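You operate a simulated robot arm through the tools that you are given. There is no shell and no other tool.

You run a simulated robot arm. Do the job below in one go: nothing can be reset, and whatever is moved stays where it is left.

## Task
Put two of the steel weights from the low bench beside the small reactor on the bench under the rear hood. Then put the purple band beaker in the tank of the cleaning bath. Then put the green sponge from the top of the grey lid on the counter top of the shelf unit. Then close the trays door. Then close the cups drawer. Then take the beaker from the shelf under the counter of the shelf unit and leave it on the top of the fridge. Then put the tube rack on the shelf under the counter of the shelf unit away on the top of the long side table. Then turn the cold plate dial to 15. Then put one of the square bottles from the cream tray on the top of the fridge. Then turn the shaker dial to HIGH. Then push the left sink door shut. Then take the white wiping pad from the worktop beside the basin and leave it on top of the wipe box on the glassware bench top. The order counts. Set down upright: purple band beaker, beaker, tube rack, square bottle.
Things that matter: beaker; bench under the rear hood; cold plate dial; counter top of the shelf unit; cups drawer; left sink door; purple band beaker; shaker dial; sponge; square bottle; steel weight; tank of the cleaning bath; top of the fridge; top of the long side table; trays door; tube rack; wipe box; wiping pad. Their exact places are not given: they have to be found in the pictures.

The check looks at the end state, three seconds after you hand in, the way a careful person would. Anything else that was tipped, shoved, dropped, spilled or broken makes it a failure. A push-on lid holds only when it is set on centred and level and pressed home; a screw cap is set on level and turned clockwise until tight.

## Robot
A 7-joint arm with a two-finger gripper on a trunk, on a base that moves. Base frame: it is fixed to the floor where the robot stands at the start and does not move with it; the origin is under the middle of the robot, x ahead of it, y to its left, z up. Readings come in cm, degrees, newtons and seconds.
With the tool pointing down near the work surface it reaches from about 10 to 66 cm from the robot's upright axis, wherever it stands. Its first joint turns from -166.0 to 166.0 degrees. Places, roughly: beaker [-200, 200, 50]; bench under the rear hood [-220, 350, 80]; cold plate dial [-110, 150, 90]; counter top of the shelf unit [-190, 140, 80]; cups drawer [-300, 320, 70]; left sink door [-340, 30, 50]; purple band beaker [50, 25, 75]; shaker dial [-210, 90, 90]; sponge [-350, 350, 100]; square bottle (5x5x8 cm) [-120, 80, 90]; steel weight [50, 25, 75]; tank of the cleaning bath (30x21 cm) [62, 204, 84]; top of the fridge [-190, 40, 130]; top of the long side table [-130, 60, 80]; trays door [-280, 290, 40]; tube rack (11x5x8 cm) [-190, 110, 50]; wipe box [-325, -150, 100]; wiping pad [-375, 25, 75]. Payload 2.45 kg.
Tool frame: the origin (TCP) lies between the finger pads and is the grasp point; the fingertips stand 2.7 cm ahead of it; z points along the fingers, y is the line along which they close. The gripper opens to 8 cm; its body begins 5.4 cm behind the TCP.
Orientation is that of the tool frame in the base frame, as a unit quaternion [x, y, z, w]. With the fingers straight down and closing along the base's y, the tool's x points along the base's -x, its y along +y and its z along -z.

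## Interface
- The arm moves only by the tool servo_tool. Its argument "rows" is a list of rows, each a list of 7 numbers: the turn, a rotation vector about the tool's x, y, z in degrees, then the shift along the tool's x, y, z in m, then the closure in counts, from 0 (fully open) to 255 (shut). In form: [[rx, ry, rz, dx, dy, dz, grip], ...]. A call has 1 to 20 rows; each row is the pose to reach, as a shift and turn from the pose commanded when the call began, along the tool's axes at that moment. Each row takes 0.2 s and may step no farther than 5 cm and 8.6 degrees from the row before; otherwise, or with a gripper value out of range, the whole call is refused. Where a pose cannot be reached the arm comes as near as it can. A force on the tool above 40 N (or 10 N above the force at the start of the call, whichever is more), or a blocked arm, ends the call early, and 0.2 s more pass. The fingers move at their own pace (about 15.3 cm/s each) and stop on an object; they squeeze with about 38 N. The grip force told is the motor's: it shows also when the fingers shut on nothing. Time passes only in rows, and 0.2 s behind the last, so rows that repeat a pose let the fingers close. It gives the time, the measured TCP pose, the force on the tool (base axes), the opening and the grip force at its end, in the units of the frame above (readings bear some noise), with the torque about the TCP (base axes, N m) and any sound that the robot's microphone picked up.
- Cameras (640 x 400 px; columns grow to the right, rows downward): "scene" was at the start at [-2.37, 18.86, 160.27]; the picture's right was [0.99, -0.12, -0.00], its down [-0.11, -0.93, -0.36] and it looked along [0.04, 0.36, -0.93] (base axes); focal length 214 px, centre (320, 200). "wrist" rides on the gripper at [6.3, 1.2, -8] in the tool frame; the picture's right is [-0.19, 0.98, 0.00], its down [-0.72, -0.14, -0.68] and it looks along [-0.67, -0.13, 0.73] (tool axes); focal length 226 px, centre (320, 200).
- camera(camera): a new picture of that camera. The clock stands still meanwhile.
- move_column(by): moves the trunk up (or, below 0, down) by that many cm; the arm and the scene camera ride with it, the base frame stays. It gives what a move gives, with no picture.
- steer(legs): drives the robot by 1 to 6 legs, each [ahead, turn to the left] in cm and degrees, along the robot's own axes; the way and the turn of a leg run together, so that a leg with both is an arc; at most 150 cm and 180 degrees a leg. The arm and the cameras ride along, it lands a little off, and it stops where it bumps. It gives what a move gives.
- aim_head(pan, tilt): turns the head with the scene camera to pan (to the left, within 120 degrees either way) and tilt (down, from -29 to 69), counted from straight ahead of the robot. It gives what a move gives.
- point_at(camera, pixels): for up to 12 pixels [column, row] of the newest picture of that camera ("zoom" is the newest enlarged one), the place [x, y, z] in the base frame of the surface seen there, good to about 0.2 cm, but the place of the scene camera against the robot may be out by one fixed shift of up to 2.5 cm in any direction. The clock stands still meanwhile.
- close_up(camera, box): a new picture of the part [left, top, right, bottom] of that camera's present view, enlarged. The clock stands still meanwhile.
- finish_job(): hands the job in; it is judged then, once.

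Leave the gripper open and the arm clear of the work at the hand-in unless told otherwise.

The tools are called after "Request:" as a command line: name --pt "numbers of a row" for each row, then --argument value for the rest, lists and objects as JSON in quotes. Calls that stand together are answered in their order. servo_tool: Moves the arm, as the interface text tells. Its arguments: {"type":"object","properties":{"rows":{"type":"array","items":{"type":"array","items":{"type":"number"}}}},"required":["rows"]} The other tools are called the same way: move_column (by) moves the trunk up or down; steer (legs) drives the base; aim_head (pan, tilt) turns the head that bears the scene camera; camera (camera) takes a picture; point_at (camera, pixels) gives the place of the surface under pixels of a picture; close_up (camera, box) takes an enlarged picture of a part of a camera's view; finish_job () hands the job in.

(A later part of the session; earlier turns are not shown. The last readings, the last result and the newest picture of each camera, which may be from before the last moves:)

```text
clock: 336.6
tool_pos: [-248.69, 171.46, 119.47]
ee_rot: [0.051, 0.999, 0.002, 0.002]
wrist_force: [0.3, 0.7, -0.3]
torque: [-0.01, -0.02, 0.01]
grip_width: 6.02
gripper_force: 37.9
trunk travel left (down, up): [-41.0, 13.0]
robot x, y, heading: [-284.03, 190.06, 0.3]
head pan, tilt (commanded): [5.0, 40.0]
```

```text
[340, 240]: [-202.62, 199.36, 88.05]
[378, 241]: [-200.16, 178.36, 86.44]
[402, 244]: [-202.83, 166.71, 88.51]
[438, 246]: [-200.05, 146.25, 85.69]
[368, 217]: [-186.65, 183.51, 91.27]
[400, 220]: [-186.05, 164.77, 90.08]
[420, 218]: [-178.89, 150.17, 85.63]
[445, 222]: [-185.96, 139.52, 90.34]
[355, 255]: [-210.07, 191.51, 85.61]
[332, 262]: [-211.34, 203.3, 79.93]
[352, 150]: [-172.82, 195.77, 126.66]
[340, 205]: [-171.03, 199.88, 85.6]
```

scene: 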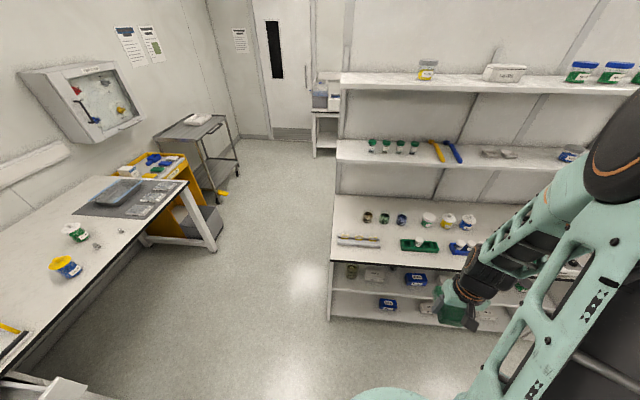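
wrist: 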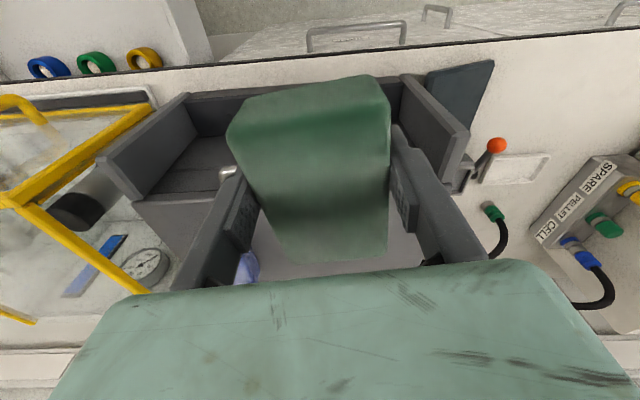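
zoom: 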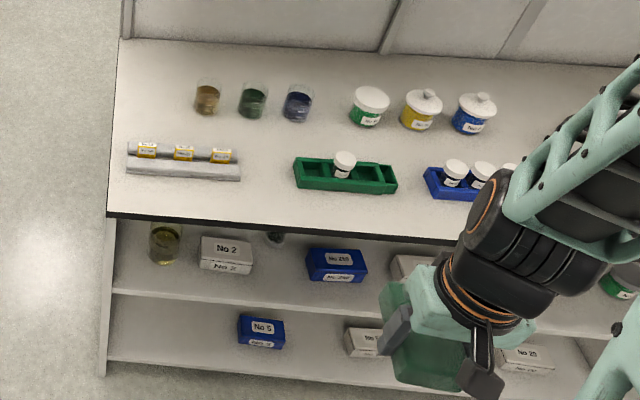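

Free spot on the counter: behind the amber tray, around (-190, 196). I drive up to the counter and lower the trunk by 16 cm.

Request:
steer --legs '[[32, 0]]'

Request:
move_column --by -14

Request:
camera --camera "scene"

Request:
camera --camera "wrist"

```text
clock: 338.7
tool_pos: [-216.66, 171.45, 119.43]
ee_rot: [0.053, 0.999, 0.001, 0.001]
wrist_force: [-0.1, -0.2, -0.5]
torque: [-0.02, 0.01, -0.04]
grip_width: 6.04
gripper_force: 38.2
trunk travel left (down, up): [-41.0, 13.0]
robot x, y, heading: [-251.82, 189.87, 0.0]
head pan, tilt (commanded): [5.0, 40.0]
```

```text
clock: 340.4
tool_pos: [-216.91, 171.44, 105.5]
ee_rot: [0.053, 0.999, 0.0, 0.001]
wrist_force: [-0.4, 0.3, -0.3]
torque: [-0.02, 0.01, 0.01]
grip_width: 6.09
gripper_force: 38.1
trunk travel left (down, up): [-27.0, 27.0]
robot x, y, heading: [-251.43, 190.23, -0.3]
head pan, tilt (commanded): [5.0, 40.0]
```

```text
taken
```

scene: 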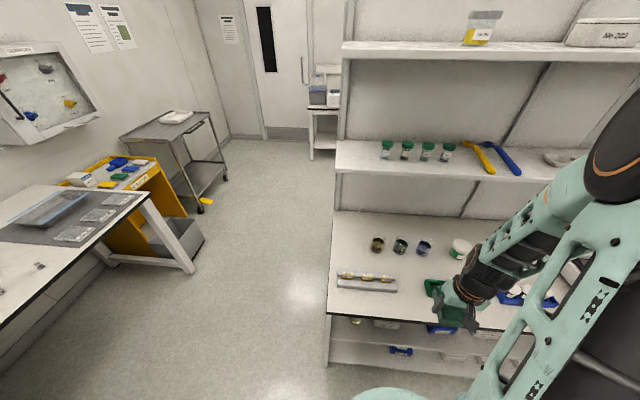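

```text
taken
```

wrist: 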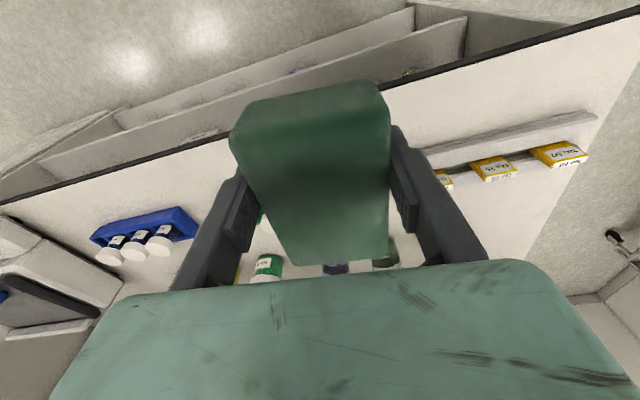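

I swing the sponge left to y≈195 in front of the counter, then forward over the amber tray.

Request:
servo_tool --pt "0 0 0 0.004 0.035 0 255" --pt "0 0 0 0.008 0.075 0 255" --pt "0 0 0 0.012 0.115 0 255" --pt "0 0 0 0.016 0.155 0 255" --pt "0 0 0 0.02 0.195 0 255" --pt "0 0 0 0.025 0.239 0 255" --pt "0 0 0 -0.01 0.243 0 255" --pt "0 0 0 -0.05 0.247 0 255"

Request:
camera --camera "wrist"

```text
clock: 342.2
tool_pos: [-209.34, 195.59, 105.7]
ee_rot: [0.054, 0.999, 0.001, 0.002]
wrist_force: [-0.1, 0.2, -0.4]
torque: [-0.03, 0.02, 0.01]
grip_width: 6.07
gripper_force: 38.1
trunk travel left (down, up): [-27.0, 27.0]
robot x, y, heading: [-251.93, 190.19, 0.0]
head pan, tilt (commanded): [5.0, 40.0]
```

```text
taken
```

wrist: 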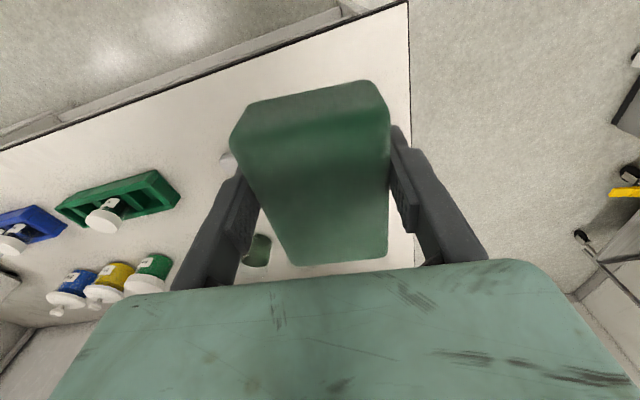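

Request:
point_at --camera "wrist" --pixels '[[256, 248], [245, 240], [400, 200], [411, 150], [395, 230], [228, 160], [300, 270]]'

```text
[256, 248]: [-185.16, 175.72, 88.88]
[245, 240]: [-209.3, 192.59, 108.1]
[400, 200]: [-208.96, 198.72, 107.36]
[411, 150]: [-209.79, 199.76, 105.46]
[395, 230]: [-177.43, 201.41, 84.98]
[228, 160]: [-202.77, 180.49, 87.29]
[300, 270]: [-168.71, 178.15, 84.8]
```

Request:
servo_tool --pt "0 0 0 -0.03 0.003 0 255" --pt "0 0 0 -0.06 0.006 0 255" --pt "0 0 0 -0.09 0.0095 0 255" --pt "0 0 0 -0.12 0.013 0 255" --pt "0 0 0 -0.15 0.016 0 255" --pt "0 0 0 -0.175 0.0185 0 255" --pt "0 0 0 -0.187 0.02 0.01 255"

Request:
aim_head --pan 15 --tilt 45

Request:
camera --camera "scene"

Request:
camera --camera "wrist"

```text
clock: 343.8
tool_pos: [-190.41, 195.55, 104.67]
ee_rot: [0.053, 0.999, 0.001, 0.001]
wrist_force: [-0.5, -0.3, -0.8]
torque: [-0.04, -0.02, -0.02]
grip_width: 6.06
gripper_force: 37.7
trunk travel left (down, up): [-27.0, 27.0]
robot x, y, heading: [-251.89, 189.92, -0.1]
head pan, tilt (commanded): [5.0, 40.0]
```

```text
clock: 344.5
tool_pos: [-190.41, 195.49, 104.55]
ee_rot: [0.053, 0.999, 0.001, 0.002]
wrist_force: [0.2, 0.3, 0.1]
torque: [-0.01, -0.01, 0.03]
grip_width: 6.07
gripper_force: 38.3
trunk travel left (down, up): [-27.0, 27.0]
robot x, y, heading: [-252.3, 190.0, -0.3]
head pan, tilt (commanded): [15.0, 45.0]
```

```text
taken
```

scene: 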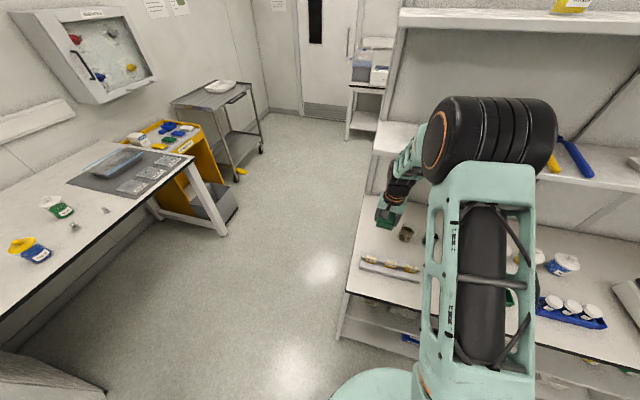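

```text
taken
```

wrist: 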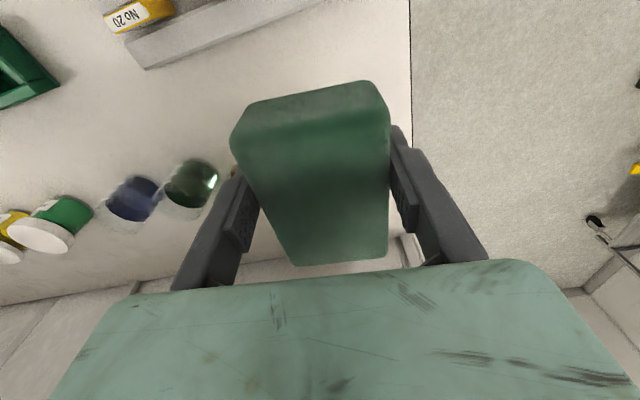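

Clear all round. I lower the sponge to the counter in stages.

Request:
servo_tool --pt "0 0 0 0 0 0.03 255" --pt "0 0 0 0 0 0.06 255" --pt "0 0 0 0 0 0.09 255" --pt "0 0 0 0 0 0.115 255" --pt "0 0 0 0 0 0.135 255" --pt "0 0 0 0 0 0.148 255" --pt "0 0 0 0 0 0.155 255"

Request:
camera --camera "wrist"

```text
clock: 346.1
tool_pos: [-190.45, 195.47, 88.99]
ee_rot: [0.053, 0.999, 0.001, 0.002]
wrist_force: [-0.3, 0.7, -0.6]
torque: [0.0, -0.01, 0.0]
grip_width: 6.05
gripper_force: 38.3
trunk travel left (down, up): [-27.0, 27.0]
robot x, y, heading: [-251.69, 190.02, -0.0]
head pan, tilt (commanded): [15.0, 45.0]
```

```text
taken
```

wrist: 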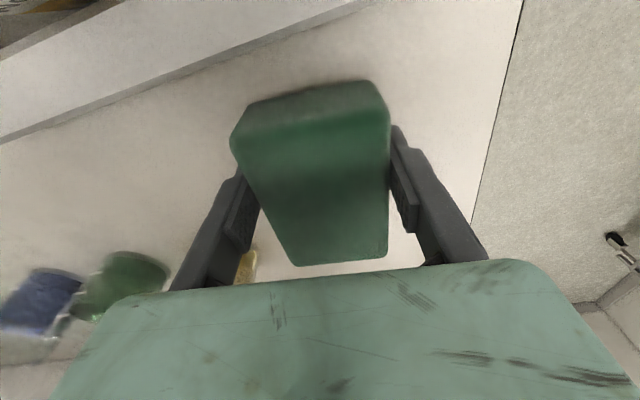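

Request:
servo_tool --pt "0 0 0 0 0 0.003 255" --pt "0 0 0 0 0 0.005 255" --pt "0 0 0 0 0 0.005 50" --pt "0 0 0 0 0 0.005 20" --pt "0 0 0 0 0 0.005 20" --pt "0 0 0 0 0 -0.015 20" --pt "0 0 0 0 0 -0.045 20" --pt "0 0 0 0 0 -0.085 20" --pt "0 0 0 0 0 -0.13 20" --pt "0 0 0 0 0 -0.17 20"

Request:
camera --camera "wrist"

```text
clock: 348.3
tool_pos: [-190.47, 195.52, 106.18]
ee_rot: [0.053, 0.999, 0.001, 0.001]
wrist_force: [-0.1, -0.7, -0.3]
torque: [0.01, -0.02, -0.01]
grip_width: 7.36
gripper_force: 0.0
trunk travel left (down, up): [-27.0, 27.0]
robot x, y, heading: [-251.51, 190.03, 0.4]
head pan, tilt (commanded): [15.0, 45.0]
```

```text
taken
```

wrist: 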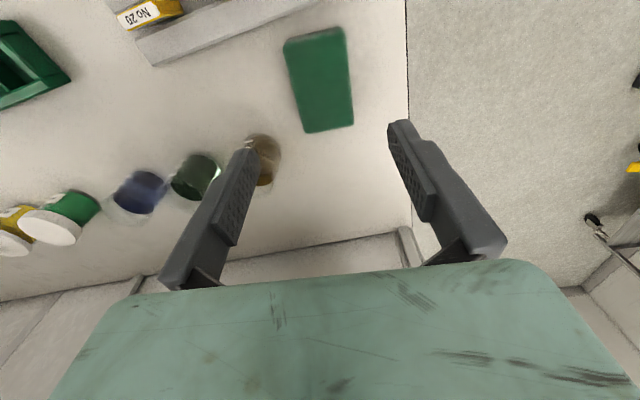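

The sponge lies on the counter. Next the trays door. I retract the arm and back out, turning to face the rear bench again from a distance.

Request:
servo_tool --pt "0 0 0 0.04 0 0 20" --pt "0 0 0 0.08 0 0 20" --pt "0 0 0 0.12 0 0 20" --pt "0 0 0 0.16 0 0 20" --pt "0 0 0 0.2 -0.02 0 20" --pt "0 0 0 0.24 -0.05 0 20" --pt "0 0 0 0.25 -0.09 0 20"

Request:
steer --legs '[[-40, 0], [0, 90]]'

Request:
aim_head --pan 0 --tilt 50

Request:
camera --camera "scene"

```text
clock: 349.9
tool_pos: [-216.26, 189.02, 105.9]
ee_rot: [0.053, 0.999, 0.001, 0.002]
wrist_force: [-0.4, -0.6, 0.0]
torque: [-0.01, -0.01, 0.01]
grip_width: 7.38
gripper_force: 0.0
trunk travel left (down, up): [-27.0, 27.0]
robot x, y, heading: [-251.81, 190.16, 0.4]
head pan, tilt (commanded): [15.0, 45.0]
```

```text
clock: 356.3
tool_pos: [-290.65, 225.72, 105.91]
ee_rot: [-0.669, 0.743, 0.002, 0.001]
wrist_force: [0.5, -0.3, -0.5]
torque: [0.02, 0.0, -0.01]
grip_width: 7.39
gripper_force: 0.1
trunk travel left (down, up): [-27.0, 27.0]
robot x, y, heading: [-291.52, 190.09, 90.3]
head pan, tilt (commanded): [15.0, 45.0]
```

```text
clock: 357.1
tool_pos: [-290.69, 225.74, 105.86]
ee_rot: [-0.67, 0.743, 0.002, 0.0]
wrist_force: [0.9, 0.0, -0.8]
torque: [0.04, 0.03, 0.01]
grip_width: 7.38
gripper_force: 0.1
trunk travel left (down, up): [-27.0, 27.0]
robot x, y, heading: [-291.28, 190.15, 90.1]
head pan, tilt (commanded): [0.0, 50.0]
```

```text
taken
```

scene: 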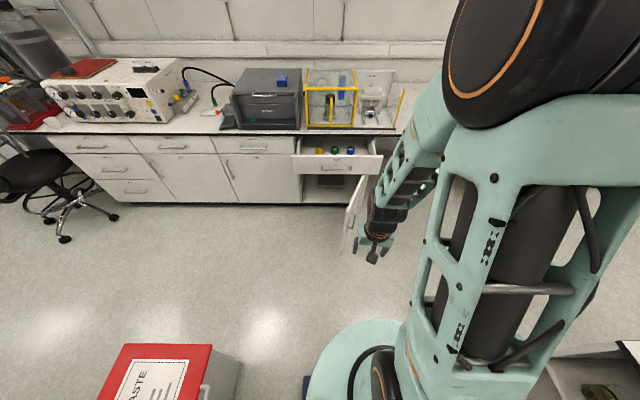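

Request:
close_up --camera "scene" --box '[270, 110, 410, 260]'

Request:
point_at --camera "scene" --pixels '[[347, 205], [341, 250], [368, 180], [355, 240], [302, 172], [378, 172], [302, 202], [330, 166], [240, 190], [378, 158], [295, 158], [362, 212]]'

```text
2.67 times, centred on (340, 185) of scene
```

zoom: 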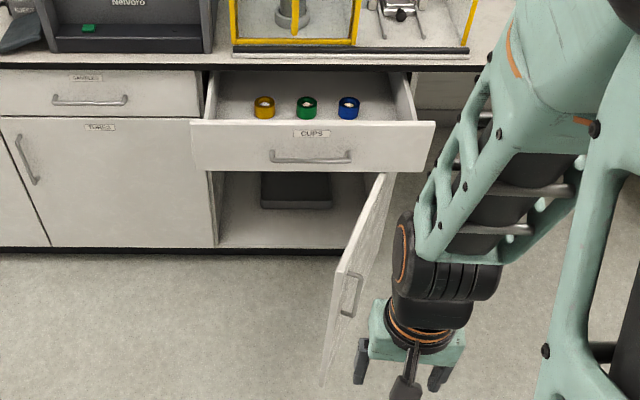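

```text
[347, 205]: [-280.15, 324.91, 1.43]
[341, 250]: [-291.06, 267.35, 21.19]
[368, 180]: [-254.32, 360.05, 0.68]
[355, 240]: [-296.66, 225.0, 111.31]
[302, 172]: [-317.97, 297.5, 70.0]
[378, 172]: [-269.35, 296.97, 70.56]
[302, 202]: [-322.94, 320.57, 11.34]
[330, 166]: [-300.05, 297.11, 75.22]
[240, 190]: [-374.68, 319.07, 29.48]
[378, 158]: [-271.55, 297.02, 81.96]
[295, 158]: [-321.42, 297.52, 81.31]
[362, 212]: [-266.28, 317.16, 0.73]
```

Request:
point_at --camera "scene" --pixels '[[346, 213], [344, 225], [341, 252], [349, 230], [360, 195], [364, 182], [352, 222], [365, 200], [383, 160], [291, 158], [301, 203], [312, 180]]'

```text
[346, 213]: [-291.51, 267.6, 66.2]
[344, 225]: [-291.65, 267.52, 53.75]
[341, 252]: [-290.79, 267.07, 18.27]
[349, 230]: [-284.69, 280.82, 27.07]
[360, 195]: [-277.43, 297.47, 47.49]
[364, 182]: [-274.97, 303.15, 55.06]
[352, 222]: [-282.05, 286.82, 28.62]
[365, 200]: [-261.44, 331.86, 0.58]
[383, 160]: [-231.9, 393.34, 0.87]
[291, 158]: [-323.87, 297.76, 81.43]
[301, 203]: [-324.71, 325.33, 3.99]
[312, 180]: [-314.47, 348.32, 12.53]
```

The door's free edge is at (-291.5, 267.5), z 18–67, hinge near (-268, 318). I drive forward 42 cm, staying above the door with the arm, then lower the trunk.

Request:
steer --legs '[[42, 0]]'

Request:
servo_tool --pt "0 0 0 0 -0.03 0 255" --pt "0 0 0 0 -0.06 0 255" --pt "0 0 0 0 -0.09 0 255" --pt "0 0 0 0 -0.12 0 255"

Request:
camera --camera "wrist"

```text
clock: 359.7
tool_pos: [-290.82, 268.31, 105.91]
ee_rot: [-0.669, 0.743, 0.002, 0.001]
wrist_force: [-0.7, 0.4, -0.1]
torque: [0.0, 0.01, -0.02]
grip_width: 7.4
gripper_force: 0.0
trunk travel left (down, up): [-27.0, 27.0]
robot x, y, heading: [-291.07, 232.45, 90.1]
head pan, tilt (commanded): [0.0, 50.0]
```

```text
clock: 360.7
tool_pos: [-278.73, 266.89, 105.93]
ee_rot: [-0.669, 0.743, 0.002, 0.001]
wrist_force: [0.4, 0.3, -0.3]
torque: [0.01, 0.02, -0.02]
grip_width: 0.0
gripper_force: 29.7
trunk travel left (down, up): [-27.0, 27.0]
robot x, y, heading: [-291.31, 232.34, 90.0]
head pan, tilt (commanded): [0.0, 50.0]
```

```text
taken
```

wrist: 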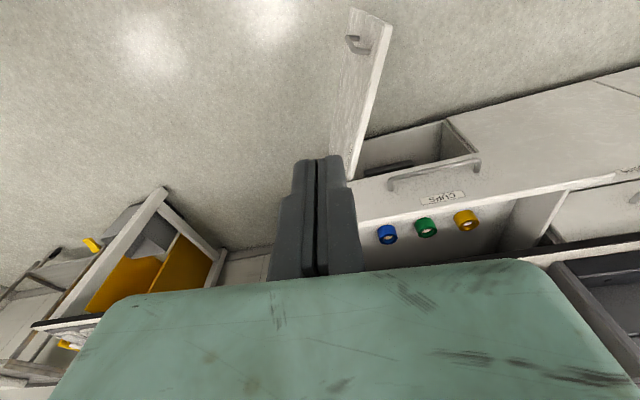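

Request:
point_at --camera "wrist" --pixels '[[386, 30], [352, 12], [370, 90], [352, 165], [360, 45], [430, 185], [400, 160], [600, 185], [345, 100], [388, 24]]'

```text
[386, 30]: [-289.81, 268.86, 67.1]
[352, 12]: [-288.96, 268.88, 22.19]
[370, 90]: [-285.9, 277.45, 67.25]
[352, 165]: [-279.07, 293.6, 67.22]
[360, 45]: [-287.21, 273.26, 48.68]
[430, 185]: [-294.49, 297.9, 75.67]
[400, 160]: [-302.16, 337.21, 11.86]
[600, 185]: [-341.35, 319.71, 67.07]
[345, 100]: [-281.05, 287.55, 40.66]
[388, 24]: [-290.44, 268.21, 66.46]
```

Door top z=67.1; hinge near (-268.4, 318); open about 66°. I lower the trunk 20 cm, then bring the closed fingers down beside the door's outer face.

Request:
move_column --by -20

Request:
servo_tool --pt "0 0 0 -0.03 -0.002 0.02 255" --pt "0 0 0 -0.06 -0.004 0.06 255" --pt "0 0 0 -0.065 -0.006 0.1 255" --pt "0 0 0 -0.065 -0.006 0.14 255" --pt "0 0 0 -0.065 -0.006 0.18 255" --pt "0 0 0 -0.065 -0.006 0.21 255" --pt "0 0 0 -0.065 -0.006 0.22 255"

Request:
camera --camera "wrist"

```text
clock: 362.8
tool_pos: [-278.81, 266.88, 85.93]
ee_rot: [-0.669, 0.743, 0.002, 0.001]
wrist_force: [-0.2, 0.1, 0.5]
torque: [0.02, -0.02, 0.03]
grip_width: 0.0
gripper_force: 30.1
trunk travel left (down, up): [-7.0, 47.0]
robot x, y, heading: [-291.54, 232.58, 89.9]
head pan, tilt (commanded): [0.0, 50.0]
```

```text
clock: 364.4
tool_pos: [-277.41, 273.24, 64.04]
ee_rot: [-0.669, 0.743, 0.002, 0.001]
wrist_force: [-0.1, 0.0, -0.9]
torque: [-0.01, 0.0, 0.0]
grip_width: 0.0
gripper_force: 30.0
trunk travel left (down, up): [-7.0, 47.0]
robot x, y, heading: [-291.46, 232.42, 89.7]
head pan, tilt (commanded): [0.0, 50.0]
```

```text
taken
```

wrist: 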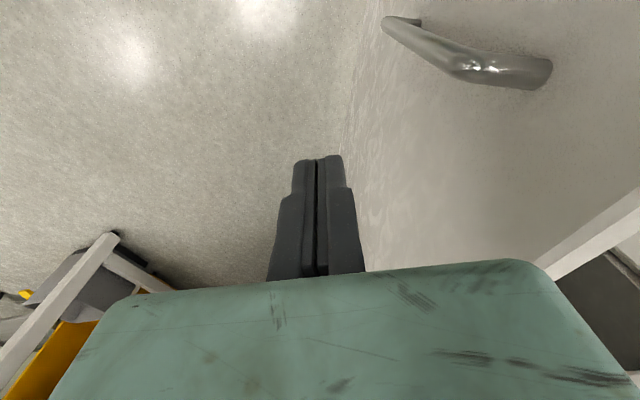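

Request:
point_at --camera "wrist" --pixels '[[470, 68], [400, 22], [540, 75], [600, 230], [500, 180], [420, 200], [380, 150]]'

```text
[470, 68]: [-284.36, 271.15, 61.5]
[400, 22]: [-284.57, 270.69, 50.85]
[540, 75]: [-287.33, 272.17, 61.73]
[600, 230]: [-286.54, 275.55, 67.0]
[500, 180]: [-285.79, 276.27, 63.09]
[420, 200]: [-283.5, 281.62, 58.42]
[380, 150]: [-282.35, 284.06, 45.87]
```

The handle sits at z≈51–62 near y=271, so I push the door further in, about 42 cm from its hinge, at its top edge. Pushing along the arc now.

Request:
servo_tool --pt "0 0 0 -0.03 0.015 0 255" --pt "0 0 0 -0.0544 0.0368 0 255" --pt "0 0 0 -0.053 0.055 0 255" --pt "0 0 0 -0.0514 0.0747 0 255" --pt "0 0 0 -0.058 0.093 0 255" --pt "0 0 0 -0.065 0.111 0 255" --pt "0 0 0 -0.0717 0.13 0 255" --pt "0 0 0 -0.081 0.147 0 255" --pt "0 0 0 -0.09 0.164 0 255" --pt "0 0 0 -0.0994 0.181 0 255" --pt "0 0 0 -0.112 0.199 0 255" --pt "0 0 0 -0.125 0.217 0 255" --pt "0 0 0 -0.1336 0.229 0 255"

Request:
camera --camera "wrist"

Request:
camera --camera "scene"

```text
clock: 367.2
tool_pos: [-298.91, 289.02, 64.19]
ee_rot: [-0.67, 0.743, 0.002, 0.001]
wrist_force: [-0.4, -0.4, 0.6]
torque: [0.04, -0.02, 0.01]
grip_width: 0.0
gripper_force: 29.3
trunk travel left (down, up): [-7.0, 47.0]
robot x, y, heading: [-291.7, 232.85, 90.1]
head pan, tilt (commanded): [0.0, 50.0]
```

```text
taken
```

wrist: 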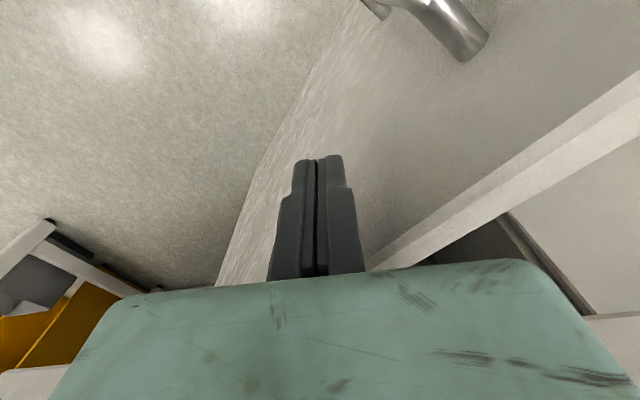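

```text
taken
```

scene: 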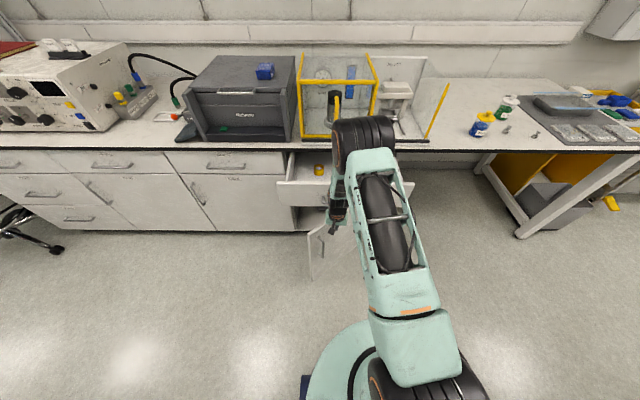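

The door swung to about 42° without resistance. To push it the rest of the way under the open drawer I need the gripper pointing forward: I back off 20 cm and pitch the tool forward by 65° lower down.

Request:
steer --legs '[[-20, 0]]'

Request:
servo_tool --pt "0 -7.2 0 0.0 0.0 0.0 255" --pt "0 -14.4 0 0.0 0.0 0.01 255" --pt "0 -21.6 0 0.0 0.0 0.02 255" --pt "0 -28.8 0 0.01 0.0 0.04 255" --pt "0 -36 0 0.01 0.0 0.06 255" --pt "0 -43.2 0 0.02 0.0 0.08 255" --pt "0 -50.4 0 0.02 0.0 0.1 255" --pt "0 -57.6 0 0.03 0.0 0.11 255" --pt "0 -65 0 0.03 0.0 0.12 255"

Request:
camera --camera "wrist"

Request:
camera --camera "scene"

```text
clock: 368.8
tool_pos: [-298.76, 269.15, 64.16]
ee_rot: [-0.669, 0.744, 0.003, 0.0]
wrist_force: [-0.2, 0.4, -0.1]
torque: [-0.03, -0.02, -0.02]
grip_width: 0.01
gripper_force: 29.4
trunk travel left (down, up): [-7.0, 47.0]
robot x, y, heading: [-291.48, 212.71, 89.9]
head pan, tilt (commanded): [0.0, 50.0]
```

```text
clock: 370.8
tool_pos: [-299.24, 266.26, 52.17]
ee_rot: [-0.563, 0.626, 0.362, 0.401]
wrist_force: [-0.6, 0.1, -0.2]
torque: [-0.02, -0.02, -0.02]
grip_width: 0.0
gripper_force: 29.8
trunk travel left (down, up): [-7.0, 47.0]
robot x, y, heading: [-291.78, 212.74, 90.0]
head pan, tilt (commanded): [0.0, 50.0]
```

```text
taken
```

wrist: 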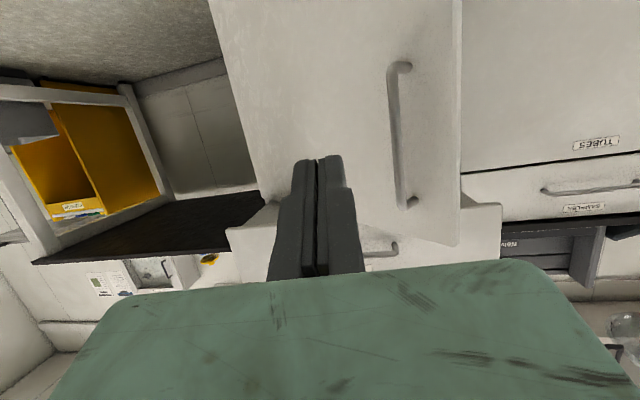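

```text
taken
```

scene: 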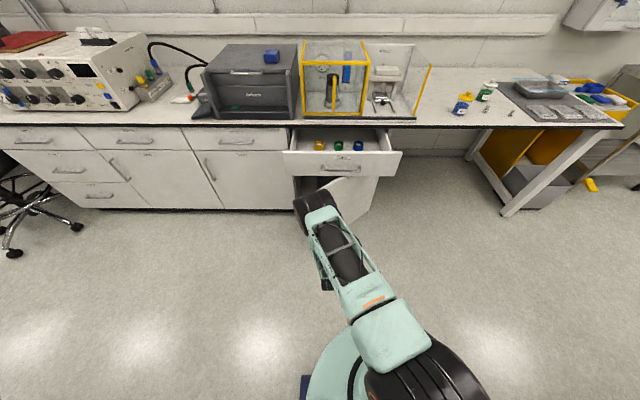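

I see the door face with its handle at (400,130) and the drawer above (lower in the picture). I measure.

Request:
point_at --camera "wrist" --pixels '[[330, 100], [400, 70], [405, 200], [460, 100], [455, 220], [300, 60], [380, 245], [250, 230], [480, 230], [350, 40]]'

```text
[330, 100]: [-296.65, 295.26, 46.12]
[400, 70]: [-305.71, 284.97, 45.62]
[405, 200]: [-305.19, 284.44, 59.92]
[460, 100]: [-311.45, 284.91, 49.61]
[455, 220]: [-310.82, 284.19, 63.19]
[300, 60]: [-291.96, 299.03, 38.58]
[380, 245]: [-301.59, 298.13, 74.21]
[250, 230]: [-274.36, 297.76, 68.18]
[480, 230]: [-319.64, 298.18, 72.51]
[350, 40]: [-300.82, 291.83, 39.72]
```

The door is now at ~38°, the drawer's bottom at z≈68. I drive forward 24 cm so the fingertips come to the door.

Request:
steer --legs '[[24, 0]]'

Request:
camera --camera "wrist"

```text
clock: 372.6
tool_pos: [-299.3, 290.01, 52.1]
ee_rot: [-0.564, 0.626, 0.361, 0.4]
wrist_force: [-0.4, 0.3, 0.9]
torque: [-0.03, 0.0, 0.03]
grip_width: 0.0
gripper_force: 29.5
trunk travel left (down, up): [-7.0, 47.0]
robot x, y, heading: [-291.43, 236.85, 90.4]
head pan, tilt (commanded): [0.0, 50.0]
```

```text
taken
```

wrist: 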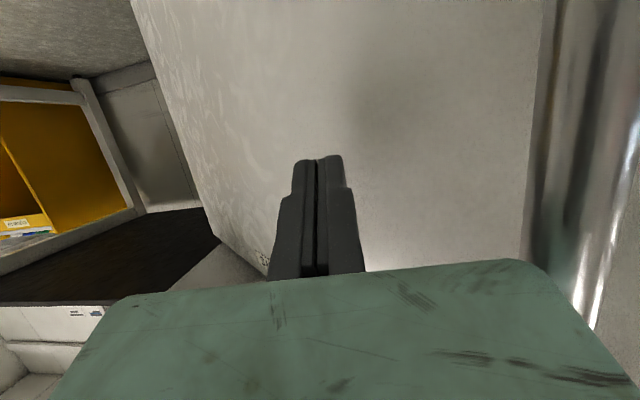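

Fingertips are at the door. I push along its arc toward closed.

Request:
servo_tool --pt "0 0 0 -0.0063 0.0106 0.0134 255" --pt "0 0 0 -0.0125 0.0212 0.0268 255" --pt "0 0 0 -0.0188 0.0318 0.0402 255" --pt "0 0 0 -0.025 0.0424 0.0536 255" --pt "0 0 0 -0.0313 0.053 0.067 255" --pt "0 0 0 -0.0375 0.0636 0.0805 255" --pt "0 0 0 -0.0444 0.0709 0.0952 255" --pt "0 0 0 -0.0513 0.0782 0.1099 255" --pt "0 0 0 -0.0582 0.0855 0.1246 255" --pt "0 0 0 -0.0651 0.0928 0.1393 255" --pt "0 0 0 -0.072 0.1 0.154 255"

Request:
camera --camera "wrist"

Request:
camera --camera "scene"

```text
clock: 375.0
tool_pos: [-307.33, 307.98, 52.19]
ee_rot: [-0.565, 0.626, 0.362, 0.399]
wrist_force: [0.6, -0.1, 0.3]
torque: [-0.01, -0.02, -0.03]
grip_width: 0.02
gripper_force: 29.4
trunk travel left (down, up): [-7.0, 47.0]
robot x, y, heading: [-291.8, 236.66, 90.4]
head pan, tilt (commanded): [0.0, 50.0]
```

```text
taken
```

wrist: 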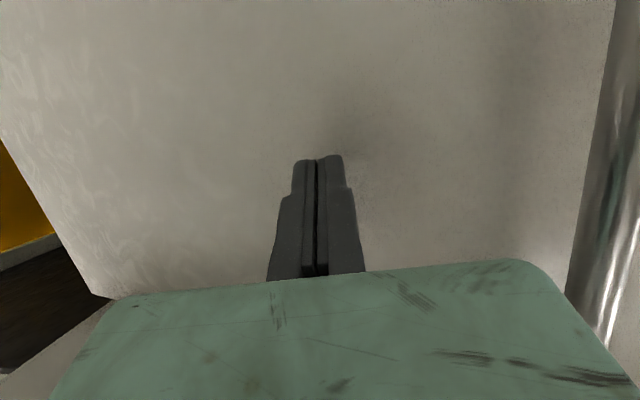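

```text
taken
```

scene: 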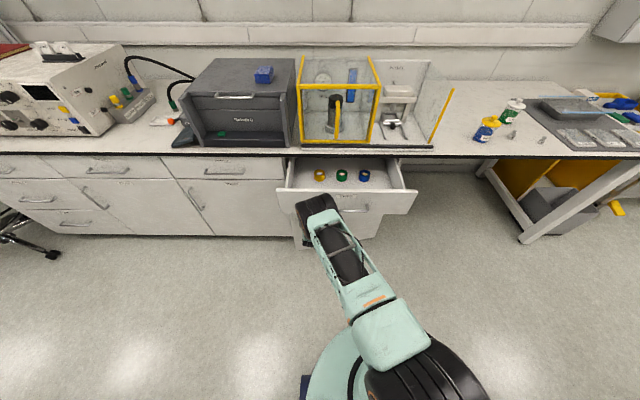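

Going well. Last 9 cm to closed, gently.

Request:
servo_tool --pt "0 0 0 -0.0063 0.0032 0.0137 255" --pt "0 0 0 -0.0127 0.0063 0.0273 255" --pt "0 0 0 -0.019 0.0095 0.041 255" --pt "0 0 0 -0.0253 0.0127 0.0547 255" --pt "0 0 0 -0.0317 0.0158 0.0683 255" --pt "0 0 0 -0.0357 0.0175 0.0765 255" --pt "0 0 0 -0.038 0.019 0.082 255" --pt "0 0 0 -0.0397 0.019 0.086 255"

Request:
camera --camera "wrist"

Request:
camera --camera "scene"

```text
clock: 376.8
tool_pos: [-308.4, 317.43, 52.33]
ee_rot: [-0.564, 0.626, 0.361, 0.4]
wrist_force: [-3.2, -22.9, 7.4]
torque: [0.16, 0.02, 0.19]
grip_width: 0.0
gripper_force: 29.6
trunk travel left (down, up): [-7.0, 47.0]
robot x, y, heading: [-290.95, 236.75, 90.3]
head pan, tilt (commanded): [0.0, 50.0]
```

```text
taken
```

wrist: 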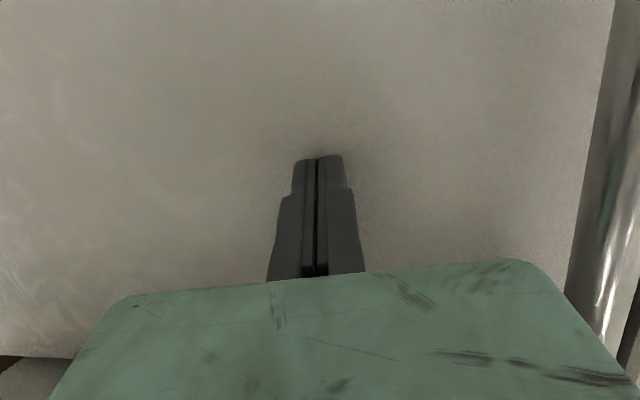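

```text
taken
```

scene: 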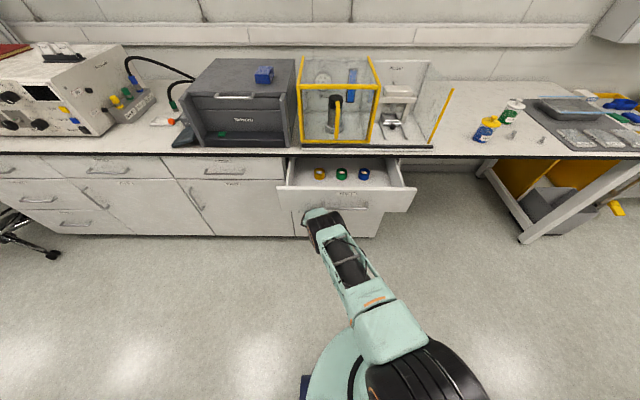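

Force 23 N: the door is against its stop. I draw the hand straight back and check that it stayed closed.

Request:
servo_tool --pt "0 0 0 0.0105 -0.0026 -0.0225 255" --pt "0 0 0 0.0252 -0.0062 -0.054 255" --pt "0 0 0 0.042 -0.0104 -0.09 255" --pt "0 0 0 0.06 -0.0146 -0.127 255" --pt "0 0 0 0.0756 -0.0187 -0.162 255" --pt "0 0 0 0.092 -0.0228 -0.198 255"

Request:
camera --camera "wrist"

```text
clock: 378.2
tool_pos: [-308.63, 295.71, 52.33]
ee_rot: [-0.563, 0.627, 0.361, 0.4]
wrist_force: [0.8, -1.1, -0.1]
torque: [0.0, 0.04, 0.01]
grip_width: 0.03
gripper_force: 29.6
trunk travel left (down, up): [-7.0, 47.0]
robot x, y, heading: [-291.45, 236.82, 90.1]
head pan, tilt (commanded): [0.0, 50.0]
```

```text
taken
```

wrist: 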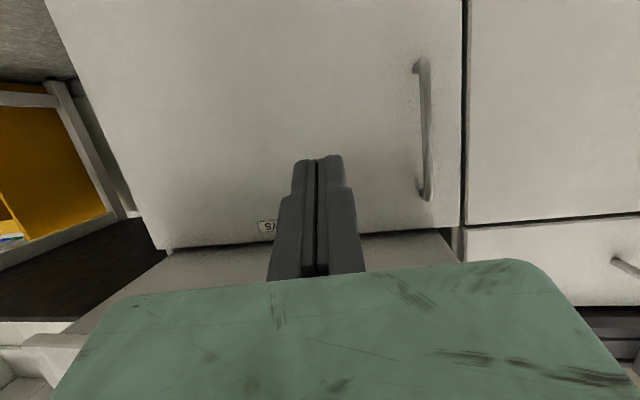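

Request:
point_at --camera "wrist" --pixels '[[455, 150], [480, 150], [200, 150], [450, 210], [490, 200], [300, 240], [560, 230], [350, 250]]'

```text
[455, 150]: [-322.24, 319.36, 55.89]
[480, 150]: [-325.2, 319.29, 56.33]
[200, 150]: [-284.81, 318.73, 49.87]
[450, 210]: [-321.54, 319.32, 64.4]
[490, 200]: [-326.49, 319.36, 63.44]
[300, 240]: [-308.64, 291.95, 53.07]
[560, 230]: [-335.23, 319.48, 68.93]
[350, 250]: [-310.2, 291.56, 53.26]
```

The door is flush (y=319.4 like its neighbour). Next the drawer: I back off, rise to its front's height, and look.

Request:
servo_tool --pt "0 0 0 0.019 -0.0047 -0.0405 255" --pt "0 0 0 0.0378 -0.0094 -0.081 255" --pt "0 0 0 0.0 -0.025 -0.095 255" --pt "0 0 0 -0.035 -0.045 -0.11 255" --pt "0 0 0 -0.07 -0.07 -0.12 255" --pt "0 0 0 -0.1 -0.105 -0.13 255" --pt "0 0 0 -0.13 -0.14 -0.14 255" --pt "0 0 0 -0.16 -0.175 -0.15 255" --pt "0 0 0 -0.179 -0.208 -0.159 255"

Request:
camera --camera "wrist"

```text
clock: 380.2
tool_pos: [-288.4, 286.36, 75.04]
ee_rot: [-0.563, 0.626, 0.361, 0.4]
wrist_force: [0.5, 0.6, -1.4]
torque: [0.02, 0.02, -0.02]
grip_width: 0.0
gripper_force: 29.9
trunk travel left (down, up): [-7.0, 47.0]
robot x, y, heading: [-291.94, 236.91, 90.0]
head pan, tilt (commanded): [0.0, 50.0]
```

```text
taken
```

wrist: 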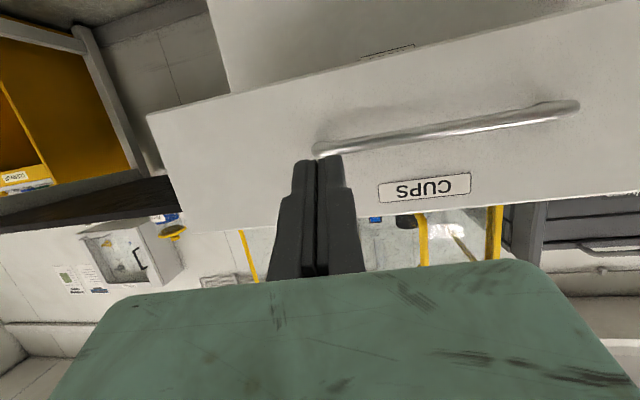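

Request:
point_at --camera "wrist" --pixels '[[325, 150], [570, 105], [450, 125], [250, 150], [200, 120], [190, 225], [280, 200], [420, 185], [250, 95]]'

```text
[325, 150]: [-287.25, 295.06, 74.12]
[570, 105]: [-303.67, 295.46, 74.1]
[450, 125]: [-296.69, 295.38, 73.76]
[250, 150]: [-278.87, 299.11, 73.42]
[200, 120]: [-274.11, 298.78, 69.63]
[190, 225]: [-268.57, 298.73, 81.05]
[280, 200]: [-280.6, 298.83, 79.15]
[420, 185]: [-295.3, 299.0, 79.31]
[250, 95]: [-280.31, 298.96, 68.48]
```

The drawer front is at y=298.9 with its handle at z≈74. I bring the fingertips to the centre just above the handle (z≈77.5).

Request:
servo_tool --pt "0 0 0 -0.02 0.027 0.0 255" --pt "0 0 0 -0.04 0.055 0.01 255" --pt "0 0 0 -0.057 0.0805 0.035 255"

Request:
camera --camera "wrist"

```text
clock: 381.0
tool_pos: [-295.86, 293.0, 78.89]
ee_rot: [-0.565, 0.625, 0.363, 0.398]
wrist_force: [0.3, -0.6, 1.6]
torque: [0.04, 0.01, -0.01]
grip_width: 0.02
gripper_force: 29.5
trunk travel left (down, up): [-7.0, 47.0]
robot x, y, heading: [-291.67, 236.45, 90.3]
head pan, tilt (commanded): [0.0, 50.0]
```

```text
taken
```

wrist: 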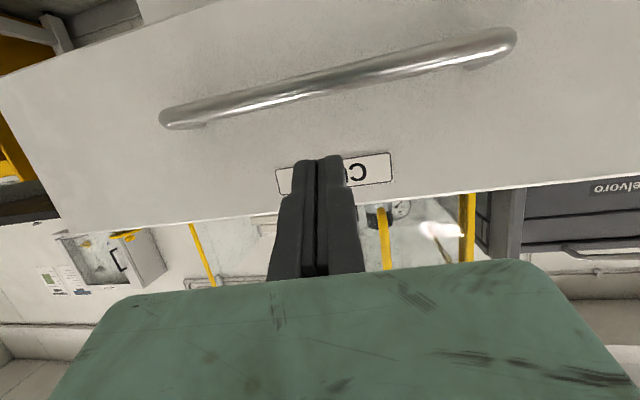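

In position over the label. I push the drawer in slowly, 1 cm per step.

Request:
servo_tool --pt "0 0 0 -0.0042 0.001 0.009 255" --pt "0 0 0 -0.0084 0.0021 0.018 255" --pt "0 0 0 -0.0126 0.0031 0.027 255" --pt "0 0 0 -0.016 0.0039 0.0343 255" --pt "0 0 0 -0.0193 0.0048 0.0415 255" --pt "0 0 0 -0.0231 0.0057 0.0496 255" --pt "0 0 0 -0.0269 0.0067 0.0577 255" --pt "0 0 0 -0.0311 0.0077 0.0667 255" --pt "0 0 0 -0.0353 0.0087 0.0757 255" --pt "0 0 0 -0.0395 0.0098 0.0847 255" --pt "0 0 0 -0.0437 0.0108 0.0937 255" --pt "0 0 0 -0.0479 0.0119 0.1027 255" --pt "0 0 0 -0.0521 0.0129 0.1117 255" --pt "0 0 0 -0.0563 0.0139 0.1207 255"

Request:
camera --camera "scene"

Request:
camera --camera "wrist"

```text
clock: 384.0
tool_pos: [-295.91, 306.26, 78.78]
ee_rot: [-0.563, 0.627, 0.36, 0.4]
wrist_force: [0.9, -0.1, -0.2]
torque: [-0.02, 0.04, 0.03]
grip_width: 0.01
gripper_force: 29.5
trunk travel left (down, up): [-7.0, 47.0]
robot x, y, heading: [-291.51, 236.29, 90.2]
head pan, tilt (commanded): [0.0, 50.0]
```

```text
taken
```

scene: 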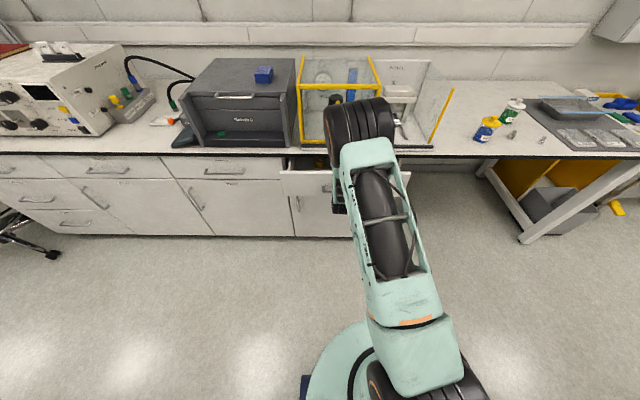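

```text
taken
```

wrist: 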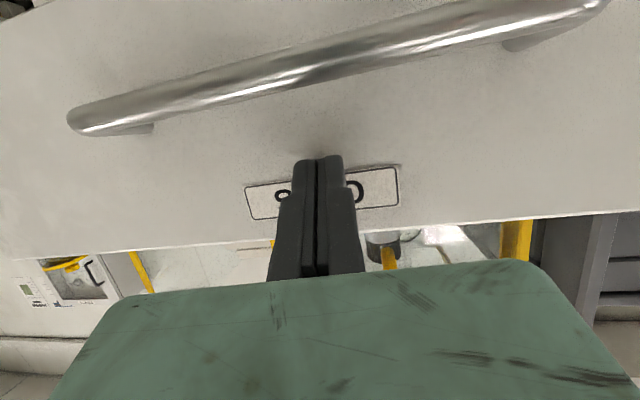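

Request:
point_at --camera "scene" --pixels '[[358, 115], [335, 150], [385, 110], [340, 100], [368, 62], [438, 140]]'

```text
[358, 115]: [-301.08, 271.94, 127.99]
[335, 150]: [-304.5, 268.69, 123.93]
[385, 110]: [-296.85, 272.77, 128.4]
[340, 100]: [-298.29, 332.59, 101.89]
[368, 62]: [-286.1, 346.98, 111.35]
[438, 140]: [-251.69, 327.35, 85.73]
```

The elbow is well clear of the enclosure. I push on to closed.

Request:
servo_tool --pt "0 0 0 -0.0042 0.001 0.009 255" --pt "0 0 0 -0.0084 0.0021 0.018 255" --pt "0 0 0 -0.0126 0.0031 0.027 255" --pt "0 0 0 -0.0168 0.0042 0.036 255" --pt "0 0 0 -0.021 0.0052 0.045 255" --pt "0 0 0 -0.0252 0.0062 0.0541 255" --pt "0 0 0 -0.0294 0.0073 0.0631 255" --pt "0 0 0 -0.0336 0.0083 0.0721 255" --pt "0 0 0 -0.0378 0.0094 0.0811 255" --pt "0 0 0 -0.0412 0.0102 0.0883 255" --pt "0 0 0 -0.0441 0.0109 0.0946 255" --pt "0 0 0 -0.0466 0.0115 0.1 255" --pt "0 0 0 -0.0483 0.012 0.1036 255"

Request:
camera --camera "scene"

Request:
camera --camera "wrist"

```text
clock: 386.8
tool_pos: [-295.78, 317.2, 78.85]
ee_rot: [-0.564, 0.627, 0.36, 0.399]
wrist_force: [0.7, -23.2, 12.8]
torque: [0.24, 0.07, 0.11]
grip_width: 0.0
gripper_force: 30.1
trunk travel left (down, up): [-7.0, 47.0]
robot x, y, heading: [-291.68, 236.47, 90.2]
head pan, tilt (commanded): [0.0, 50.0]
stopped in row 13: the force on the tool passed its limit at 42 N (the readings are from after the stop); the commanded pose is now the measured one
```

```text
taken
```

scene: 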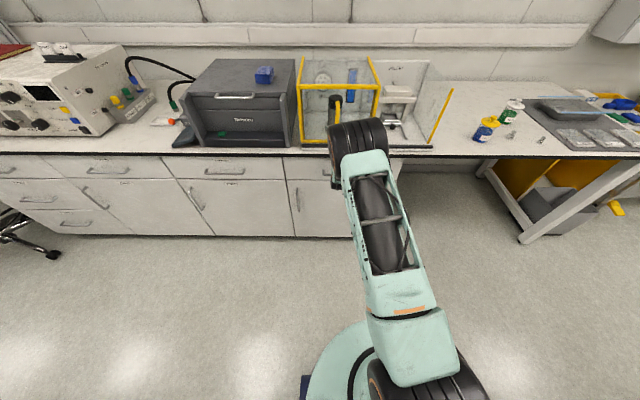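

```text
taken
```

wrist: 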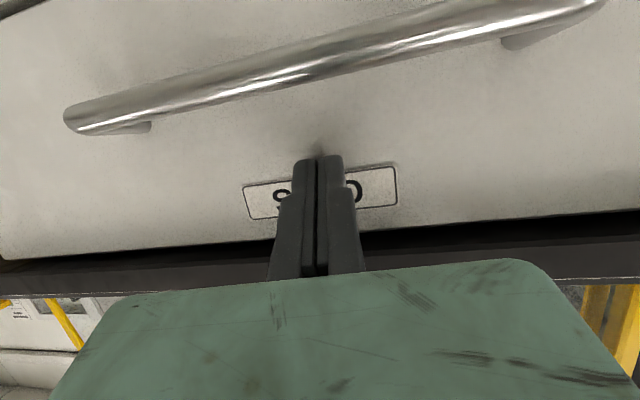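

The drawer hit its stop. I draw back and verify it is flush.

Request:
servo_tool --pt "0 0 0 0.0084 -0.0021 -0.018 255" --pt "0 0 0 0.021 -0.0052 -0.045 255" --pt "0 0 0 0.038 -0.0094 -0.0811 255" --pt "0 0 0 0.0555 -0.0137 -0.119 255" --pt "0 0 0 0.073 -0.018 -0.157 255" --pt "0 0 0 0.0924 -0.0228 -0.198 255"

Request:
camera --camera "wrist"

Request:
point_at --camera "wrist" --pixels '[[300, 120], [250, 180], [500, 150], [540, 100], [590, 140], [450, 60], [560, 60], [250, 50]]'

```text
clock: 388.2
tool_pos: [-295.91, 295.66, 78.62]
ee_rot: [-0.566, 0.627, 0.359, 0.397]
wrist_force: [-0.2, -0.4, 0.2]
torque: [-0.02, -0.06, 0.01]
grip_width: 0.01
gripper_force: 30.0
trunk travel left (down, up): [-7.0, 47.0]
robot x, y, heading: [-291.22, 236.77, 90.4]
head pan, tilt (commanded): [0.0, 50.0]
```

```text
taken
```

wrist: 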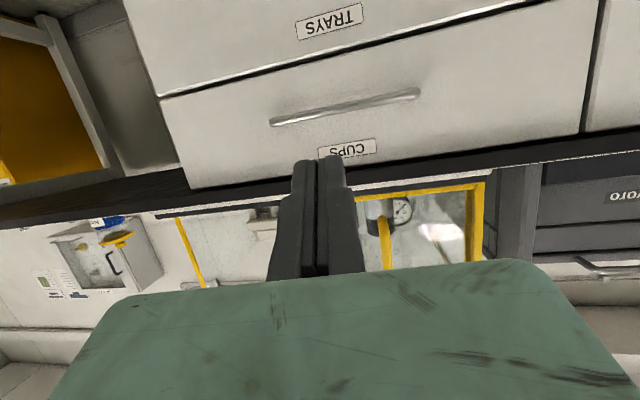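

```text
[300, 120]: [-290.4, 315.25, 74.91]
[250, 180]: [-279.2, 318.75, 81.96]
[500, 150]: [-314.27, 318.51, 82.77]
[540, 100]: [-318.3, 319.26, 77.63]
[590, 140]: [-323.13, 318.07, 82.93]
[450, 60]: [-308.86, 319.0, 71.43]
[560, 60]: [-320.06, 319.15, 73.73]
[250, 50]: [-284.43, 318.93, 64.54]
```

Door and drawer are both closed. Next the beaker on the shelf under the counter. I back off, turn to face the shelf unit and look at the lower shelf.

Request:
steer --legs '[[-40, 0], [0, -90]]'

Request:
aim_head --pan -5 --tilt 40

Request:
camera --camera "scene"

Request:
camera --camera "wrist"

```text
clock: 394.7
tool_pos: [-232.23, 200.4, 78.65]
ee_rot: [0.044, 0.843, -0.027, 0.535]
wrist_force: [-0.4, 0.7, -0.4]
torque: [-0.01, 0.03, 0.01]
grip_width: 0.03
gripper_force: 30.1
trunk travel left (down, up): [-7.0, 47.0]
robot x, y, heading: [-291.54, 196.18, 0.3]
head pan, tilt (commanded): [0.0, 50.0]
```

```text
clock: 395.4
tool_pos: [-232.33, 200.35, 78.69]
ee_rot: [0.044, 0.843, -0.028, 0.536]
wrist_force: [0.5, -0.7, 0.2]
torque: [0.01, 0.02, -0.01]
grip_width: 0.01
gripper_force: 29.7
trunk travel left (down, up): [-7.0, 47.0]
robot x, y, heading: [-291.63, 196.23, 0.3]
head pan, tilt (commanded): [-5.0, 40.0]
```

```text
taken
```

scene: 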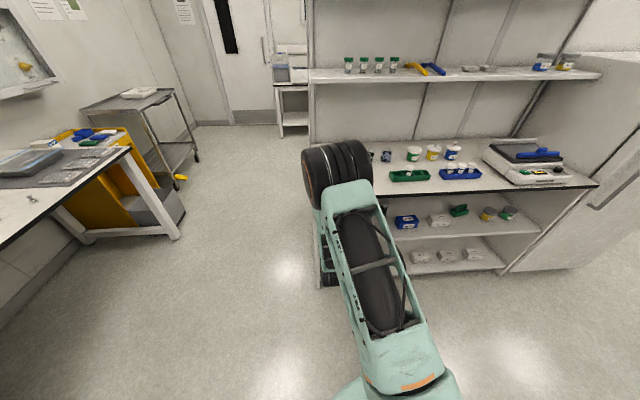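

```text
taken
```

wrist: 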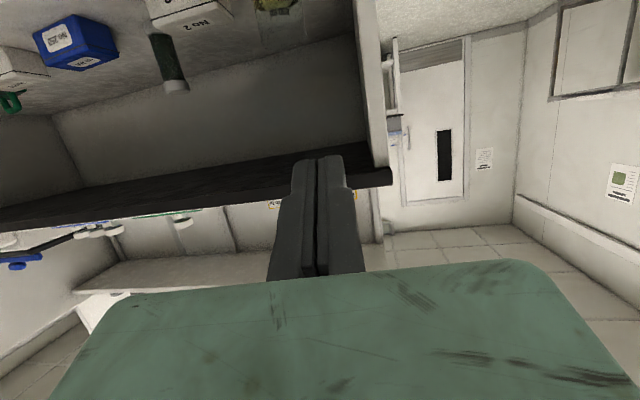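

I lower the hand to look straight into the shelf with the wrist camera.

Request:
servo_tool --pt "0 0 0 0.036 0 0.017 0" --pt "0 0 0 0.0725 0 0.034 0" --pt "0 0 0 0.1087 0 0.051 0" --pt "0 0 0 0.145 0 0.068 0" --pt "0 0 0 0.172 0 0.081 0"

Request:
camera --camera "wrist"

```text
clock: 396.6
tool_pos: [-232.27, 200.34, 59.56]
ee_rot: [0.043, 0.843, -0.026, 0.535]
wrist_force: [0.1, -0.4, -0.7]
torque: [-0.02, -0.01, 0.03]
grip_width: 7.98
gripper_force: 0.1
trunk travel left (down, up): [-7.0, 47.0]
robot x, y, heading: [-291.51, 196.49, 0.2]
head pan, tilt (commanded): [-5.0, 40.0]
```

```text
taken
```

wrist: 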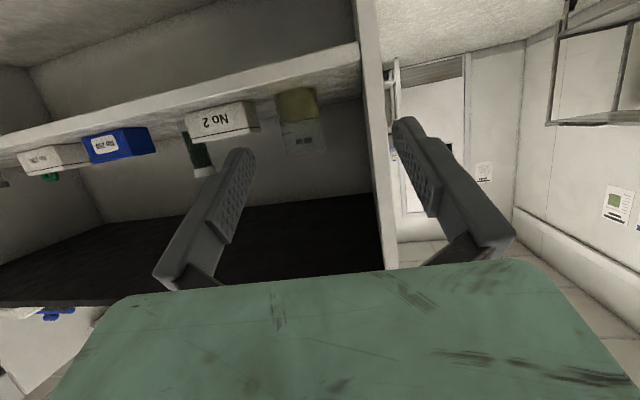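

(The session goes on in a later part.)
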